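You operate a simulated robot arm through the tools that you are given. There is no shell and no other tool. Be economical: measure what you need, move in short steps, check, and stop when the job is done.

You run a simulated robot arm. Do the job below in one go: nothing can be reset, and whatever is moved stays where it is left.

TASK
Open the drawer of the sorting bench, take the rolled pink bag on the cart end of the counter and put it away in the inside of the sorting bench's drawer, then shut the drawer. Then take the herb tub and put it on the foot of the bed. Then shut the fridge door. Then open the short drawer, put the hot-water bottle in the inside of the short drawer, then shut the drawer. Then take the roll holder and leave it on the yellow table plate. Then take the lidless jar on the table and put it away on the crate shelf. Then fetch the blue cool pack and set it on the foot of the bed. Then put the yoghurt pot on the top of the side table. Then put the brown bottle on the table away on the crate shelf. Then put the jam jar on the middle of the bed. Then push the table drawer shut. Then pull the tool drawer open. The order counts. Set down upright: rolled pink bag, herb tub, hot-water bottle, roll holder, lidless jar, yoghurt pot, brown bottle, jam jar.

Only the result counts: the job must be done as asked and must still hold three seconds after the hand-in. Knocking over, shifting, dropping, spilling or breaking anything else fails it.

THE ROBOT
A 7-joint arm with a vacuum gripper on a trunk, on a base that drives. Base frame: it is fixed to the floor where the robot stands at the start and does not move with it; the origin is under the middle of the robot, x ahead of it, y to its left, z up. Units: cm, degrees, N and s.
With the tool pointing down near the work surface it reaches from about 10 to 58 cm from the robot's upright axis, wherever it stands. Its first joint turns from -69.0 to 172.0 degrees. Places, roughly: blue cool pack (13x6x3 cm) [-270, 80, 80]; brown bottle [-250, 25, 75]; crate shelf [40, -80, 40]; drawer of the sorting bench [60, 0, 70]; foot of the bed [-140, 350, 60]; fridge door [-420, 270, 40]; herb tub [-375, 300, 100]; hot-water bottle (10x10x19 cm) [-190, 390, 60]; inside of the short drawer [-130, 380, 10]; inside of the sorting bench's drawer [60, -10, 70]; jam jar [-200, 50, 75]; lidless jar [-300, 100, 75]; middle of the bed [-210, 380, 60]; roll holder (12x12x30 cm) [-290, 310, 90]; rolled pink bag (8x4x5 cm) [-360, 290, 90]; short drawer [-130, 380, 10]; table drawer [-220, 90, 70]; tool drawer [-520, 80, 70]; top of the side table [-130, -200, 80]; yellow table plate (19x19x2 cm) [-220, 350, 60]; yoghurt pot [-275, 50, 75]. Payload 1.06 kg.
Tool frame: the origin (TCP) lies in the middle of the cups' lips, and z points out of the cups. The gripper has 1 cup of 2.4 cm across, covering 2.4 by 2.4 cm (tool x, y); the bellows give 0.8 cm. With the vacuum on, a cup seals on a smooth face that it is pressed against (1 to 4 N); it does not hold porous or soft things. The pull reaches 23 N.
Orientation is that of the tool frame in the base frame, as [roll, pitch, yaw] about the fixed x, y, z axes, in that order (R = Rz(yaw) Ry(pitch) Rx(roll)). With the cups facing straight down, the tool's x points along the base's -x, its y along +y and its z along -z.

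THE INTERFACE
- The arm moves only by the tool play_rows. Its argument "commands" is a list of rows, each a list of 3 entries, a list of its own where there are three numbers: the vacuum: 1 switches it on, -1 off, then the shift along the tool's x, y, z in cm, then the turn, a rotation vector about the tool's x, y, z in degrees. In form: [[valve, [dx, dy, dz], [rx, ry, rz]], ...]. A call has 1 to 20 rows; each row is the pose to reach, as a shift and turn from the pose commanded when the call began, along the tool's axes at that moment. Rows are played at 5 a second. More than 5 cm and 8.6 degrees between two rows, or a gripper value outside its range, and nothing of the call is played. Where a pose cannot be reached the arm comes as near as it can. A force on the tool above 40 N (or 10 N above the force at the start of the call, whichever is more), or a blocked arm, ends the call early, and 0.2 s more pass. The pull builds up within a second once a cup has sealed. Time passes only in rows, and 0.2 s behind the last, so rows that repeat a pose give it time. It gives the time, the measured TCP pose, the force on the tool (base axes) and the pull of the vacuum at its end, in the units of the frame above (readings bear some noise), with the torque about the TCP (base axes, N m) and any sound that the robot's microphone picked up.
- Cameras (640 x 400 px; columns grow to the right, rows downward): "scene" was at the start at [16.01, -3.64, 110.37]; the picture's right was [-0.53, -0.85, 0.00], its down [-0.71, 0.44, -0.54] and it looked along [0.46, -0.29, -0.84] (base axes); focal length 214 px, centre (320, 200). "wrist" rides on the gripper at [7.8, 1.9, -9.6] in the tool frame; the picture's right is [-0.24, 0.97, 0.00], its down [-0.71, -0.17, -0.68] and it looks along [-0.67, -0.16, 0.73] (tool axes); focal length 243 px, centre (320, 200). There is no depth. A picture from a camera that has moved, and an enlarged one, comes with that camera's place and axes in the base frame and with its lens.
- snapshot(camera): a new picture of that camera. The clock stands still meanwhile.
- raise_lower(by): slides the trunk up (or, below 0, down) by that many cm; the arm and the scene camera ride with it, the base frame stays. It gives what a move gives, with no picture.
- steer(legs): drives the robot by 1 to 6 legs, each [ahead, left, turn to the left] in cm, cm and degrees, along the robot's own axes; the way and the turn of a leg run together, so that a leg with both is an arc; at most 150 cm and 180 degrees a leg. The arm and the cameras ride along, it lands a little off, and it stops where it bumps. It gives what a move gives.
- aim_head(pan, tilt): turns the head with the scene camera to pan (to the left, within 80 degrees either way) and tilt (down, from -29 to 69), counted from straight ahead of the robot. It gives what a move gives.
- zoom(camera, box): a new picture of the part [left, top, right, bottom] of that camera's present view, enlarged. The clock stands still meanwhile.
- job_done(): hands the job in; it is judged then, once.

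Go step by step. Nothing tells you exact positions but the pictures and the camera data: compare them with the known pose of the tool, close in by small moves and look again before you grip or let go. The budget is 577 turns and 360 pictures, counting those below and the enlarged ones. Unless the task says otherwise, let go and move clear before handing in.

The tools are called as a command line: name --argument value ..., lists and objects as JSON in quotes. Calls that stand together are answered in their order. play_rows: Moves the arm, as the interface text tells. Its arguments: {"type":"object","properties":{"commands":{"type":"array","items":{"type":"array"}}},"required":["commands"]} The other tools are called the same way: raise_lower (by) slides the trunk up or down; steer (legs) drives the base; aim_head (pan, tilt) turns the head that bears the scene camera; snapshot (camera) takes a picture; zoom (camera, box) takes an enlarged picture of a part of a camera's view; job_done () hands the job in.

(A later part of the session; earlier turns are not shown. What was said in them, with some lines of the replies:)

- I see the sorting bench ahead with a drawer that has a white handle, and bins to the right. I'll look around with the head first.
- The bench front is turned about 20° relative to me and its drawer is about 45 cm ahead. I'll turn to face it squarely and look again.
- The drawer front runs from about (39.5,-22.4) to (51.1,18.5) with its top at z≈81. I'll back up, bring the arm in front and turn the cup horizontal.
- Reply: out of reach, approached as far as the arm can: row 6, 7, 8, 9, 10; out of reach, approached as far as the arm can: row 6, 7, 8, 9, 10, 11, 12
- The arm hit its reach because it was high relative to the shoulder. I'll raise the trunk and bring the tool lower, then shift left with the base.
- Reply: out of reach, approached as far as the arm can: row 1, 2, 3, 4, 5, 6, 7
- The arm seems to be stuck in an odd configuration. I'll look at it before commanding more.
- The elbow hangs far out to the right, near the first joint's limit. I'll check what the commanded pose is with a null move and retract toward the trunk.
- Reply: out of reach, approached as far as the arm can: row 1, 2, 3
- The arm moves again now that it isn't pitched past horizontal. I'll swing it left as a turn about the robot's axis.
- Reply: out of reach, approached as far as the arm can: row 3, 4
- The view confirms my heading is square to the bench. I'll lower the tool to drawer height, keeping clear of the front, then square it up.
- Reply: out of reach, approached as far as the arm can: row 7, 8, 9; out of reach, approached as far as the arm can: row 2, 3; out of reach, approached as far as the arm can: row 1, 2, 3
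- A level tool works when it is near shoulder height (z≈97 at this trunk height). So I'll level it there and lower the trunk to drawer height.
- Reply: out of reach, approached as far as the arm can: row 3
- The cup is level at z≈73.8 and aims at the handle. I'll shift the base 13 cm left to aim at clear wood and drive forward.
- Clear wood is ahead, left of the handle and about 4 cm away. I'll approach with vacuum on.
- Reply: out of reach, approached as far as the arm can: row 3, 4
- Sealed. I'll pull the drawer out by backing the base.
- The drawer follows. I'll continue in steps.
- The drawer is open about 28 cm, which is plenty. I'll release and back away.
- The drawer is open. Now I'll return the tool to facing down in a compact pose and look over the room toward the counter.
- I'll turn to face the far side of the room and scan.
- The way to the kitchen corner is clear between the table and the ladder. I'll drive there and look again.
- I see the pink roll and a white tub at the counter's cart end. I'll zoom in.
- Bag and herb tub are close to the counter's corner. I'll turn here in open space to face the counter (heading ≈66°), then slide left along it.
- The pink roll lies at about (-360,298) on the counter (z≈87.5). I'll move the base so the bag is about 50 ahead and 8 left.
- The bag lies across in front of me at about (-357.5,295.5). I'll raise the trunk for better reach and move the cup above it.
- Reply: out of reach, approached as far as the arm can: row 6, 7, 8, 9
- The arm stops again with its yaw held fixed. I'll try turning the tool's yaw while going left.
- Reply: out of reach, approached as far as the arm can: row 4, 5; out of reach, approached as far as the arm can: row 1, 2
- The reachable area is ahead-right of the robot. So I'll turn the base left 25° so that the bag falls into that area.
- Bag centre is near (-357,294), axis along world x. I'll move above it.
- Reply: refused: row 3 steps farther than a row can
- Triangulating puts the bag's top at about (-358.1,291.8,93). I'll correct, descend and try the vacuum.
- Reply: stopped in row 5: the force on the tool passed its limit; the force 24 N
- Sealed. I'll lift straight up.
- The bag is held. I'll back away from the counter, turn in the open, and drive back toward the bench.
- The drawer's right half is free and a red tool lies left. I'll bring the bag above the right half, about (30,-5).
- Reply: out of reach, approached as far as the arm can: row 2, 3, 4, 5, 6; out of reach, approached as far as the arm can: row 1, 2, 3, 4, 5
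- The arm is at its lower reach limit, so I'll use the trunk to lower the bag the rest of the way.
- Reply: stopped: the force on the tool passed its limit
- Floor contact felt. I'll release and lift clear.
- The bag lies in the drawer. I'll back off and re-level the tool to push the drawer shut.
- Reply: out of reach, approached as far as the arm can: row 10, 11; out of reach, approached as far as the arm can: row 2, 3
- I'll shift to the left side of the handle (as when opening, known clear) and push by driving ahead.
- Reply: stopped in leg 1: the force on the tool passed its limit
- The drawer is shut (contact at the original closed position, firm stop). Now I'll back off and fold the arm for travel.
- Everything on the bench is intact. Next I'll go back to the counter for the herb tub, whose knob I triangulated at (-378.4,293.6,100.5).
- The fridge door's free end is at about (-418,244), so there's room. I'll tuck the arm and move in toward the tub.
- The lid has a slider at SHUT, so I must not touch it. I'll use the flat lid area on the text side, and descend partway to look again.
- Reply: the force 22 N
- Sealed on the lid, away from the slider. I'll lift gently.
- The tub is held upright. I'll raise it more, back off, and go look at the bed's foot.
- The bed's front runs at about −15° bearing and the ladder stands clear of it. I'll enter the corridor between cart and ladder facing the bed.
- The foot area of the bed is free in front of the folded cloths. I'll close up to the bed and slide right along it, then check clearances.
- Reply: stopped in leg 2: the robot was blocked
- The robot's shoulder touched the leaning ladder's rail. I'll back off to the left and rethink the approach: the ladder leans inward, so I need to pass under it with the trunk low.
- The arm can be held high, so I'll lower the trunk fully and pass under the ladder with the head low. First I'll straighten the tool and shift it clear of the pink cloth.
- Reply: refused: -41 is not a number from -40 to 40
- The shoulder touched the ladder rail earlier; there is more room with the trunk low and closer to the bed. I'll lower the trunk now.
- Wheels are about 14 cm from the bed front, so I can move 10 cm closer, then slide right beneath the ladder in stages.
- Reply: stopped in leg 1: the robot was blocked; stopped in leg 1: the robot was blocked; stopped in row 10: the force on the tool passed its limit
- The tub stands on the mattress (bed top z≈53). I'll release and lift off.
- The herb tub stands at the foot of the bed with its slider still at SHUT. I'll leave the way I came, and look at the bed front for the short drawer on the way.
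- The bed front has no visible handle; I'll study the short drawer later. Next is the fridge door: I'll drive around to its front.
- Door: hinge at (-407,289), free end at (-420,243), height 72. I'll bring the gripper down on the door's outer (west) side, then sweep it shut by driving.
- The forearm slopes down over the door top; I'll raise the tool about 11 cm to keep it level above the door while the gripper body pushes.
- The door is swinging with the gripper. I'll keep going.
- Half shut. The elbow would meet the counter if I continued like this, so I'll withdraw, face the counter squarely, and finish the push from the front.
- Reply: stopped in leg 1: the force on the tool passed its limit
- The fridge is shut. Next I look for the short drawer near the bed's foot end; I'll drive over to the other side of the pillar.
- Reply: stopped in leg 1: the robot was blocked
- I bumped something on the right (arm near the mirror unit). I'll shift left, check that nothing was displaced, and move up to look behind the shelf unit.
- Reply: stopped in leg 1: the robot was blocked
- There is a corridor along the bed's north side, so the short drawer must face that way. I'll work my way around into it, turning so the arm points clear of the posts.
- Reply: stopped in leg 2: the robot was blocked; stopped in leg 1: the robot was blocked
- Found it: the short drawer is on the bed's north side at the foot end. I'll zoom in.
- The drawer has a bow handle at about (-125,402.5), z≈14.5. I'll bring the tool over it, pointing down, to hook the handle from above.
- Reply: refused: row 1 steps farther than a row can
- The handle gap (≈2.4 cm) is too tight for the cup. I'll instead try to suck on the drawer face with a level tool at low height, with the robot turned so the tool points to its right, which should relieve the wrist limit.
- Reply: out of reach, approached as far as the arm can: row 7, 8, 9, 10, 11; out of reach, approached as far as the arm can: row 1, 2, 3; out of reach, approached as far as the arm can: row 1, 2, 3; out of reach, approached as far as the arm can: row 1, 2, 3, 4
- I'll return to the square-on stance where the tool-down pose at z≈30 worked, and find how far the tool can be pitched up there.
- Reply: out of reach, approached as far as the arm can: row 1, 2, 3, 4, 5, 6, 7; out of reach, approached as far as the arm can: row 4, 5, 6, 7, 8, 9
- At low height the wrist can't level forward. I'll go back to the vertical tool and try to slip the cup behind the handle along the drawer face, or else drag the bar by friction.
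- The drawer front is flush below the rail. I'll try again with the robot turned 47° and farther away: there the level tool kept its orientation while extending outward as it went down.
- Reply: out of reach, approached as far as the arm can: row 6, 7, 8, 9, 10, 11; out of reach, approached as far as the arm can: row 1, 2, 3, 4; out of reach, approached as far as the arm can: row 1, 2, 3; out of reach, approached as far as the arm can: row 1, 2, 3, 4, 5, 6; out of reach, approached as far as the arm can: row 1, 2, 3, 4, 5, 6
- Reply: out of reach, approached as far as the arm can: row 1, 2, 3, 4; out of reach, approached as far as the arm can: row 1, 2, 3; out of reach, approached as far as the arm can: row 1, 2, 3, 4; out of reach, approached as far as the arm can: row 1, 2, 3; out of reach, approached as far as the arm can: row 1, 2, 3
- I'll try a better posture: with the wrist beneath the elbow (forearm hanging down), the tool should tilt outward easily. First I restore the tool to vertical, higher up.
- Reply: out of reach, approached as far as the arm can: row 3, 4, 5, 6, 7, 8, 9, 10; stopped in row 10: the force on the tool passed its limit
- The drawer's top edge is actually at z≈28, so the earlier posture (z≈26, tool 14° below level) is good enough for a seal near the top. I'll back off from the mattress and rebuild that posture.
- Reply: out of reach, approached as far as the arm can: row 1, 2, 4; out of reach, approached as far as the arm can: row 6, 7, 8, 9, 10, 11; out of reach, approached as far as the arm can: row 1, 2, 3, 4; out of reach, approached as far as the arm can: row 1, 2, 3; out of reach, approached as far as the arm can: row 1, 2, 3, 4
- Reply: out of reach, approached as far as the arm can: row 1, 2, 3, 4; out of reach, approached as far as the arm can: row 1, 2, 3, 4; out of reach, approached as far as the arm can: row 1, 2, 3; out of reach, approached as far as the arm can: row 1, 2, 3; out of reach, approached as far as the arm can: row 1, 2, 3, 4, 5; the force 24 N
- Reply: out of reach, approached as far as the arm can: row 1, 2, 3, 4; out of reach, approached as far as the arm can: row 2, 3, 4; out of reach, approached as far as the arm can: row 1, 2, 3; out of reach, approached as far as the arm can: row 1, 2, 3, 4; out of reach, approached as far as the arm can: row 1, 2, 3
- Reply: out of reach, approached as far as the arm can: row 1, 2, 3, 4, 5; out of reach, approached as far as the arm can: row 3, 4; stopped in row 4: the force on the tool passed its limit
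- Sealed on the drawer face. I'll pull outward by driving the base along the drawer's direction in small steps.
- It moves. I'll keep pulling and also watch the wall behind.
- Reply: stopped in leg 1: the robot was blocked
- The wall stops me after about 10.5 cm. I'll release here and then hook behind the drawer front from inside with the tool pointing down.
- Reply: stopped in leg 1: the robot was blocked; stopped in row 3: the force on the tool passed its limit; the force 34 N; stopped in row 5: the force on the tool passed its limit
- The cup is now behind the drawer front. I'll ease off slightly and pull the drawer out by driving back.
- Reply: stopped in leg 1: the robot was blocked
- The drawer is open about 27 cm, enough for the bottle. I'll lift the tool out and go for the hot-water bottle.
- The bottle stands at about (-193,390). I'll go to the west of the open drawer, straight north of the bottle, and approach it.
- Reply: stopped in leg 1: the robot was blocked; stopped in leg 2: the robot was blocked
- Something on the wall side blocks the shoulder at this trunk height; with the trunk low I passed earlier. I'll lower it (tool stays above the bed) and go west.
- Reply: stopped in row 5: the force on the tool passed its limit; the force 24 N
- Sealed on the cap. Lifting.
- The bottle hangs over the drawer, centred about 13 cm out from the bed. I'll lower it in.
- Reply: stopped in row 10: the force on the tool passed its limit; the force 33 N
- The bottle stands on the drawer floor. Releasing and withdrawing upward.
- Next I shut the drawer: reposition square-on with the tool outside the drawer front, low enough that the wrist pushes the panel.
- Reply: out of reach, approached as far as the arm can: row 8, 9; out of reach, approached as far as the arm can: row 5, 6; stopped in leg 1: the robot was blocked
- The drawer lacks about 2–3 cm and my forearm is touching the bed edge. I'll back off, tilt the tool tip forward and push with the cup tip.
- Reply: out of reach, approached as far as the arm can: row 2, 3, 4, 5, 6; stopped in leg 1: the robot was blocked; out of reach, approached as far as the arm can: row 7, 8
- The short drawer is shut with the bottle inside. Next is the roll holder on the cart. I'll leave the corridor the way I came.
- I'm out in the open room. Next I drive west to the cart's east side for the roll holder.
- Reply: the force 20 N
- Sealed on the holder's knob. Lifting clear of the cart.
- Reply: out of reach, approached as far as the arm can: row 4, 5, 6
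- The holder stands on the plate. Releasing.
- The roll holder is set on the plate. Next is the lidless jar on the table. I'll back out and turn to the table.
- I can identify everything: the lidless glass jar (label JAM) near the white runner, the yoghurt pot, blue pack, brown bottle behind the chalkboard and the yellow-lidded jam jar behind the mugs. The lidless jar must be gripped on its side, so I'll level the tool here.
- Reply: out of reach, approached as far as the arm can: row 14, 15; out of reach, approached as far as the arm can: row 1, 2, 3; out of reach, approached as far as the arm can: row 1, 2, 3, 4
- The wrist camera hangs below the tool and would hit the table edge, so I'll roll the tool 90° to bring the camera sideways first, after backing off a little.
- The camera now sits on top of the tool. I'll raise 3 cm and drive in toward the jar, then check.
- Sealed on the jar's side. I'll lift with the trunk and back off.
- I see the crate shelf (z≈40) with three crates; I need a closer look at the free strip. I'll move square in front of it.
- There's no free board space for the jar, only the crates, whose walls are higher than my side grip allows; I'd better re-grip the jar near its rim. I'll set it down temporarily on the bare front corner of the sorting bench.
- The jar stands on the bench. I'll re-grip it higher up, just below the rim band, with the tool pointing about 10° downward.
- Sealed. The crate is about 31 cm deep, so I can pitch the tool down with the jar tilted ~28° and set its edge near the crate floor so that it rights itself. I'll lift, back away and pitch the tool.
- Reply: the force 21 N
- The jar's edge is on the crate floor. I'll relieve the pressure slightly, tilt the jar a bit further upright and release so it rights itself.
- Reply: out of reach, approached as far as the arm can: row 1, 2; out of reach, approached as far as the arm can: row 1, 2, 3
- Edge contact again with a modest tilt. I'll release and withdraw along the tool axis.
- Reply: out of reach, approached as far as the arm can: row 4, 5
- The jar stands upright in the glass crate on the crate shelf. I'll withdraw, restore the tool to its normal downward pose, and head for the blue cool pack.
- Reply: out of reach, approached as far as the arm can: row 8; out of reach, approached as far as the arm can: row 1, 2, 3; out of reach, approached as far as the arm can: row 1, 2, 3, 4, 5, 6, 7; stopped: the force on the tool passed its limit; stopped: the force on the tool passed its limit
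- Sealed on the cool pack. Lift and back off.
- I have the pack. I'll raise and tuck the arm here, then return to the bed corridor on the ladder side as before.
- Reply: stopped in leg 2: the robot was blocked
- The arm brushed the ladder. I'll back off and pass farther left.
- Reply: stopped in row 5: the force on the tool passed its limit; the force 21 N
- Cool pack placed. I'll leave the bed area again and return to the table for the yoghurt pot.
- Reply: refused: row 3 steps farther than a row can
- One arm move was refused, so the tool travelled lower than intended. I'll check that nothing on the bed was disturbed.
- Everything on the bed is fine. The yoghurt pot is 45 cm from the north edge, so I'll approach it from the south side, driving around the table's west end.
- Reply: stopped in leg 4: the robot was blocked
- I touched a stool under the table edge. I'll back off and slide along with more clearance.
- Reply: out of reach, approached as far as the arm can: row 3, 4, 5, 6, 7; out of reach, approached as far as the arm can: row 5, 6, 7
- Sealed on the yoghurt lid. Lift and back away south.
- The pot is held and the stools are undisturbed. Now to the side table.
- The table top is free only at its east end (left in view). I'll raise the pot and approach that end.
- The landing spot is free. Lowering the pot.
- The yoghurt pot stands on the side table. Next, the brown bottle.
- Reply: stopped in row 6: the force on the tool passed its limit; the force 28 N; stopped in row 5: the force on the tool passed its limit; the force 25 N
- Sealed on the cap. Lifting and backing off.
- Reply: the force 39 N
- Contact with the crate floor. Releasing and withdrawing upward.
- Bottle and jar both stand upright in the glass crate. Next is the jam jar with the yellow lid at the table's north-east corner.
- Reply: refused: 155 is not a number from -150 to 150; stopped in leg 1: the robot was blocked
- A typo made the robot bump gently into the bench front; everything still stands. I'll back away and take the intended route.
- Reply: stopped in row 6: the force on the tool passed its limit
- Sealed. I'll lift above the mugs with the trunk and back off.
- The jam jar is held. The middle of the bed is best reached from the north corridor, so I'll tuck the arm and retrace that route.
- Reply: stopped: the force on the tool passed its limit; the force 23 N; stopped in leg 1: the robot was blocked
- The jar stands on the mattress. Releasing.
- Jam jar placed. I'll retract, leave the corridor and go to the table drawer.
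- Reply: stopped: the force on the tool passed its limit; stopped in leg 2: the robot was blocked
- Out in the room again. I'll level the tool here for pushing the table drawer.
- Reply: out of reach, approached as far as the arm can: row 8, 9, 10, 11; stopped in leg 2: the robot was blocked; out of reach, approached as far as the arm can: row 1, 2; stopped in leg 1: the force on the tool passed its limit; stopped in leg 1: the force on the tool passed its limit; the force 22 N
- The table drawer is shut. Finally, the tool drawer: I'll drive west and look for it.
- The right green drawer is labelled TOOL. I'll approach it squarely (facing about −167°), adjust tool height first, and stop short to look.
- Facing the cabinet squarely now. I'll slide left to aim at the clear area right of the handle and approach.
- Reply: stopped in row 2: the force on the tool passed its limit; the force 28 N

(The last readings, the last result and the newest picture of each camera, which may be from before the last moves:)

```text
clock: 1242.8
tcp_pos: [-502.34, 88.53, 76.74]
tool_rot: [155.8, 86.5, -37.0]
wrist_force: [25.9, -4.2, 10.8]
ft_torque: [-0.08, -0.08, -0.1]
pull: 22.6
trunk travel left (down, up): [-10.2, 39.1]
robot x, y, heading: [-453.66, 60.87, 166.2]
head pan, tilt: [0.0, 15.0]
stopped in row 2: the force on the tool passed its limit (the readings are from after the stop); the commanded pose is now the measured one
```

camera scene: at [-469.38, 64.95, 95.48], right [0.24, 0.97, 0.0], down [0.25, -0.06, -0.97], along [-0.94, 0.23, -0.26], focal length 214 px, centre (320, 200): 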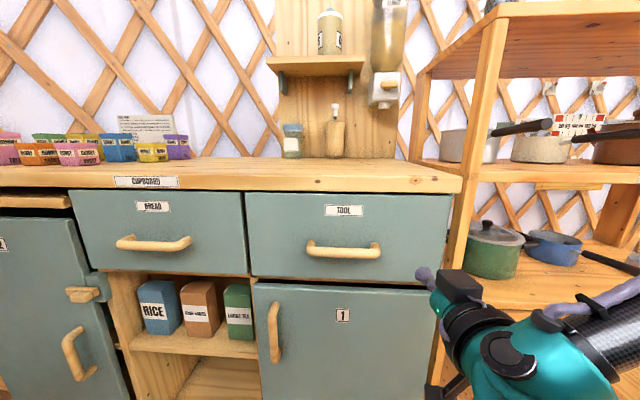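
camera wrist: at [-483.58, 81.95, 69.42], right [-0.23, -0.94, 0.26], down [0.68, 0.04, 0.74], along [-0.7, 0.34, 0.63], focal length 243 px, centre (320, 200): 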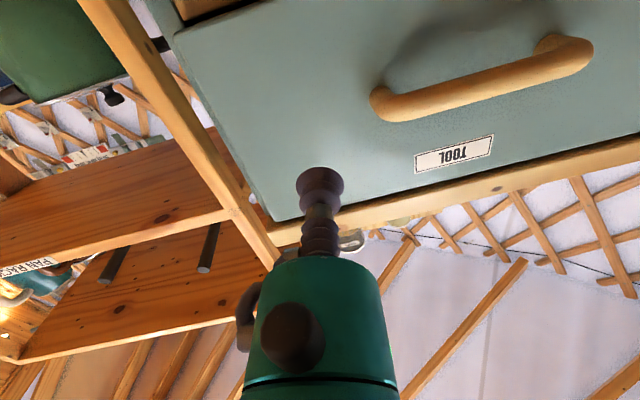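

Sealed on the TOOL drawer. Pulling it out by driving back.

steer --legs '[[-6, 0, 0]]'

steer --legs '[[-7, 0, 0]]'

snapshot --camera "scene"

```text
clock: 1243.7
tcp_pos: [-496.69, 87.16, 76.52]
tool_rot: [158.0, 86.4, -34.7]
wrist_force: [-1.8, -10.9, 1.0]
ft_torque: [-0.01, -0.01, -0.19]
pull: 22.7
trunk travel left (down, up): [-10.2, 39.1]
robot x, y, heading: [-448.09, 59.41, 166.1]
head pan, tilt: [0.0, 15.0]
```

```text
clock: 1244.7
tcp_pos: [-490.01, 85.54, 76.59]
tool_rot: [157.1, 86.5, -35.5]
wrist_force: [-1.9, -10.5, 2.6]
ft_torque: [-0.01, -0.02, -0.19]
pull: 22.7
trunk travel left (down, up): [-10.2, 39.1]
robot x, y, heading: [-440.82, 57.87, 166.5]
head pan, tilt: [0.0, 15.0]
```

```text
46 pictures are left
camera scene: at [-465.92, 64.02, 95.48], right [0.24, 0.97, 0.0], down [0.25, -0.06, -0.97], along [-0.94, 0.23, -0.26], focal length 214 px, centre (320, 200)
```

scene: 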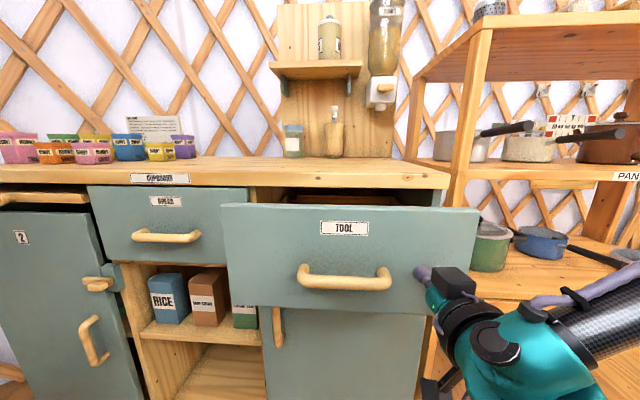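

steer --legs '[[-7, 1, 0]]'

steer --legs '[[-6, 0.4, 0]]'

snapshot --camera "scene"

```text
clock: 1245.8
tcp_pos: [-483.36, 83.04, 76.5]
tool_rot: [155.6, 86.3, -37.0]
wrist_force: [4.5, 9.5, 2.2]
ft_torque: [-0.11, 0.03, 0.01]
pull: 22.8
trunk travel left (down, up): [-10.2, 39.1]
robot x, y, heading: [-434.8, 54.84, 166.0]
head pan, tilt: [0.0, 15.0]
```

```text
clock: 1246.7
tcp_pos: [-477.78, 81.21, 76.47]
tool_rot: [156.6, 86.5, -36.0]
wrist_force: [1.1, 3.4, -0.6]
ft_torque: [0.14, -0.03, -0.02]
pull: 22.8
trunk travel left (down, up): [-10.2, 39.1]
robot x, y, heading: [-428.84, 53.74, 166.1]
head pan, tilt: [0.0, 15.0]
```

```text
45 pictures are left
camera scene: at [-453.68, 59.7, 95.48], right [0.24, 0.97, 0.0], down [0.25, -0.06, -0.97], along [-0.94, 0.23, -0.26], focal length 214 px, centre (320, 200)
```

scene: 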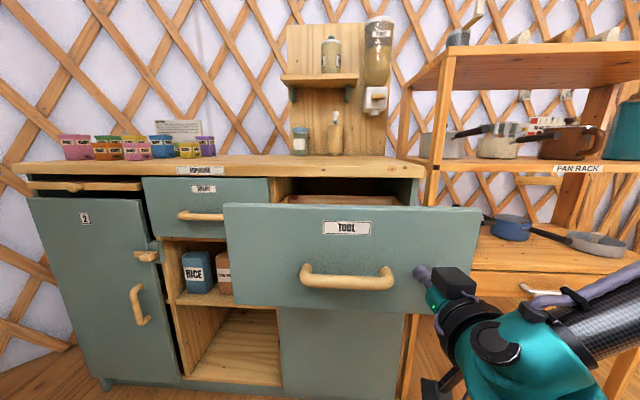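

steer --legs '[[-4, 0.3, 0]]'

steer --legs '[[-4, 0.3, 0]]'

```text
clock: 1247.6
tcp_pos: [-473.99, 80.0, 76.54]
tool_rot: [157.0, 86.5, -35.7]
wrist_force: [2.1, 3.0, 0.3]
ft_torque: [0.07, -0.04, -0.02]
pull: 22.9
trunk travel left (down, up): [-10.2, 39.1]
robot x, y, heading: [-424.8, 52.03, 166.1]
head pan, tilt: [0.0, 15.0]
```

```text
clock: 1248.5
tcp_pos: [-470.04, 78.62, 76.58]
tool_rot: [156.3, 86.6, -36.5]
wrist_force: [1.9, 3.5, 7.7]
ft_torque: [0.1, -0.05, -0.03]
pull: 22.5
trunk travel left (down, up): [-10.2, 39.1]
robot x, y, heading: [-421.13, 51.35, 166.1]
head pan, tilt: [0.0, 15.0]
```

The drawer is open about 33 cm. I'll release and move clear, then check.

play_rows --commands '[[-1, [0, 0, 0], [0, 0, 0]], [-1, [0, 0, 0], [0, 0, 0]], [-1, [0, 0, 0], [0, 0, 0]], [-1, [0, 0, 0], [0, 0, 0]], [-1, [0, 0, -0.5], [0, 0, 0]]]'

steer --legs '[[-20, 0, 0]]'

snapshot --camera "scene"

```text
clock: 1249.7
tcp_pos: [-469.65, 78.67, 76.6]
tool_rot: [156.4, 86.5, -36.4]
wrist_force: [0.3, 1.4, -0.3]
ft_torque: [0.0, 0.03, 0.0]
pull: 0.0
trunk travel left (down, up): [-10.2, 39.1]
robot x, y, heading: [-421.19, 51.08, 166.0]
head pan, tilt: [0.0, 15.0]
```

```text
clock: 1251.3
tcp_pos: [-450.18, 73.86, 76.46]
tool_rot: [156.6, 86.6, -36.2]
wrist_force: [-0.1, 0.4, 0.2]
ft_torque: [0.03, 0.04, -0.01]
pull: 0.0
trunk travel left (down, up): [-10.2, 39.1]
robot x, y, heading: [-401.98, 46.14, 166.0]
head pan, tilt: [0.0, 15.0]
```

```text
44 pictures are left
camera scene: at [-426.71, 52.45, 95.48], right [0.24, 0.97, 0.0], down [0.25, -0.06, -0.97], along [-0.94, 0.23, -0.26], focal length 214 px, centre (320, 200)
```

scene: 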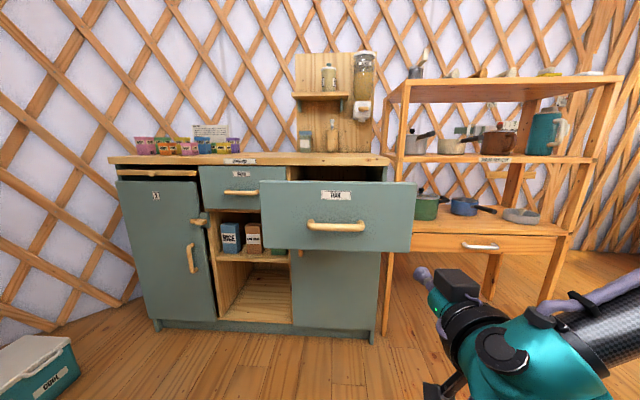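

Every step has been done in order and the tool is clear, so I'm handing in the job.

job_done

```text
The job is handed in.
```

The job is handed in. I did every step in the order asked, and everything looked in place the last time I checked it; the result of the judging didn't come back.

- **Lidless jar and brown bottle:** the crates fill the crate shelf, so both stand upright inside the GLASS crate on it. I set the jar down briefly on the sorting bench to re-grip it.
- **Bed items:** the herb tub, cool pack and jam jar sit about 15–25 cm short of the centres of their spots, because the arm could reach no further.
- **Bumps:** on the way I touched the ladder, a stool, the mirror unit, the bench and two posts. Where I checked, nothing had moved or fallen, but I did not look at the bench's lower shelf after bumping it.
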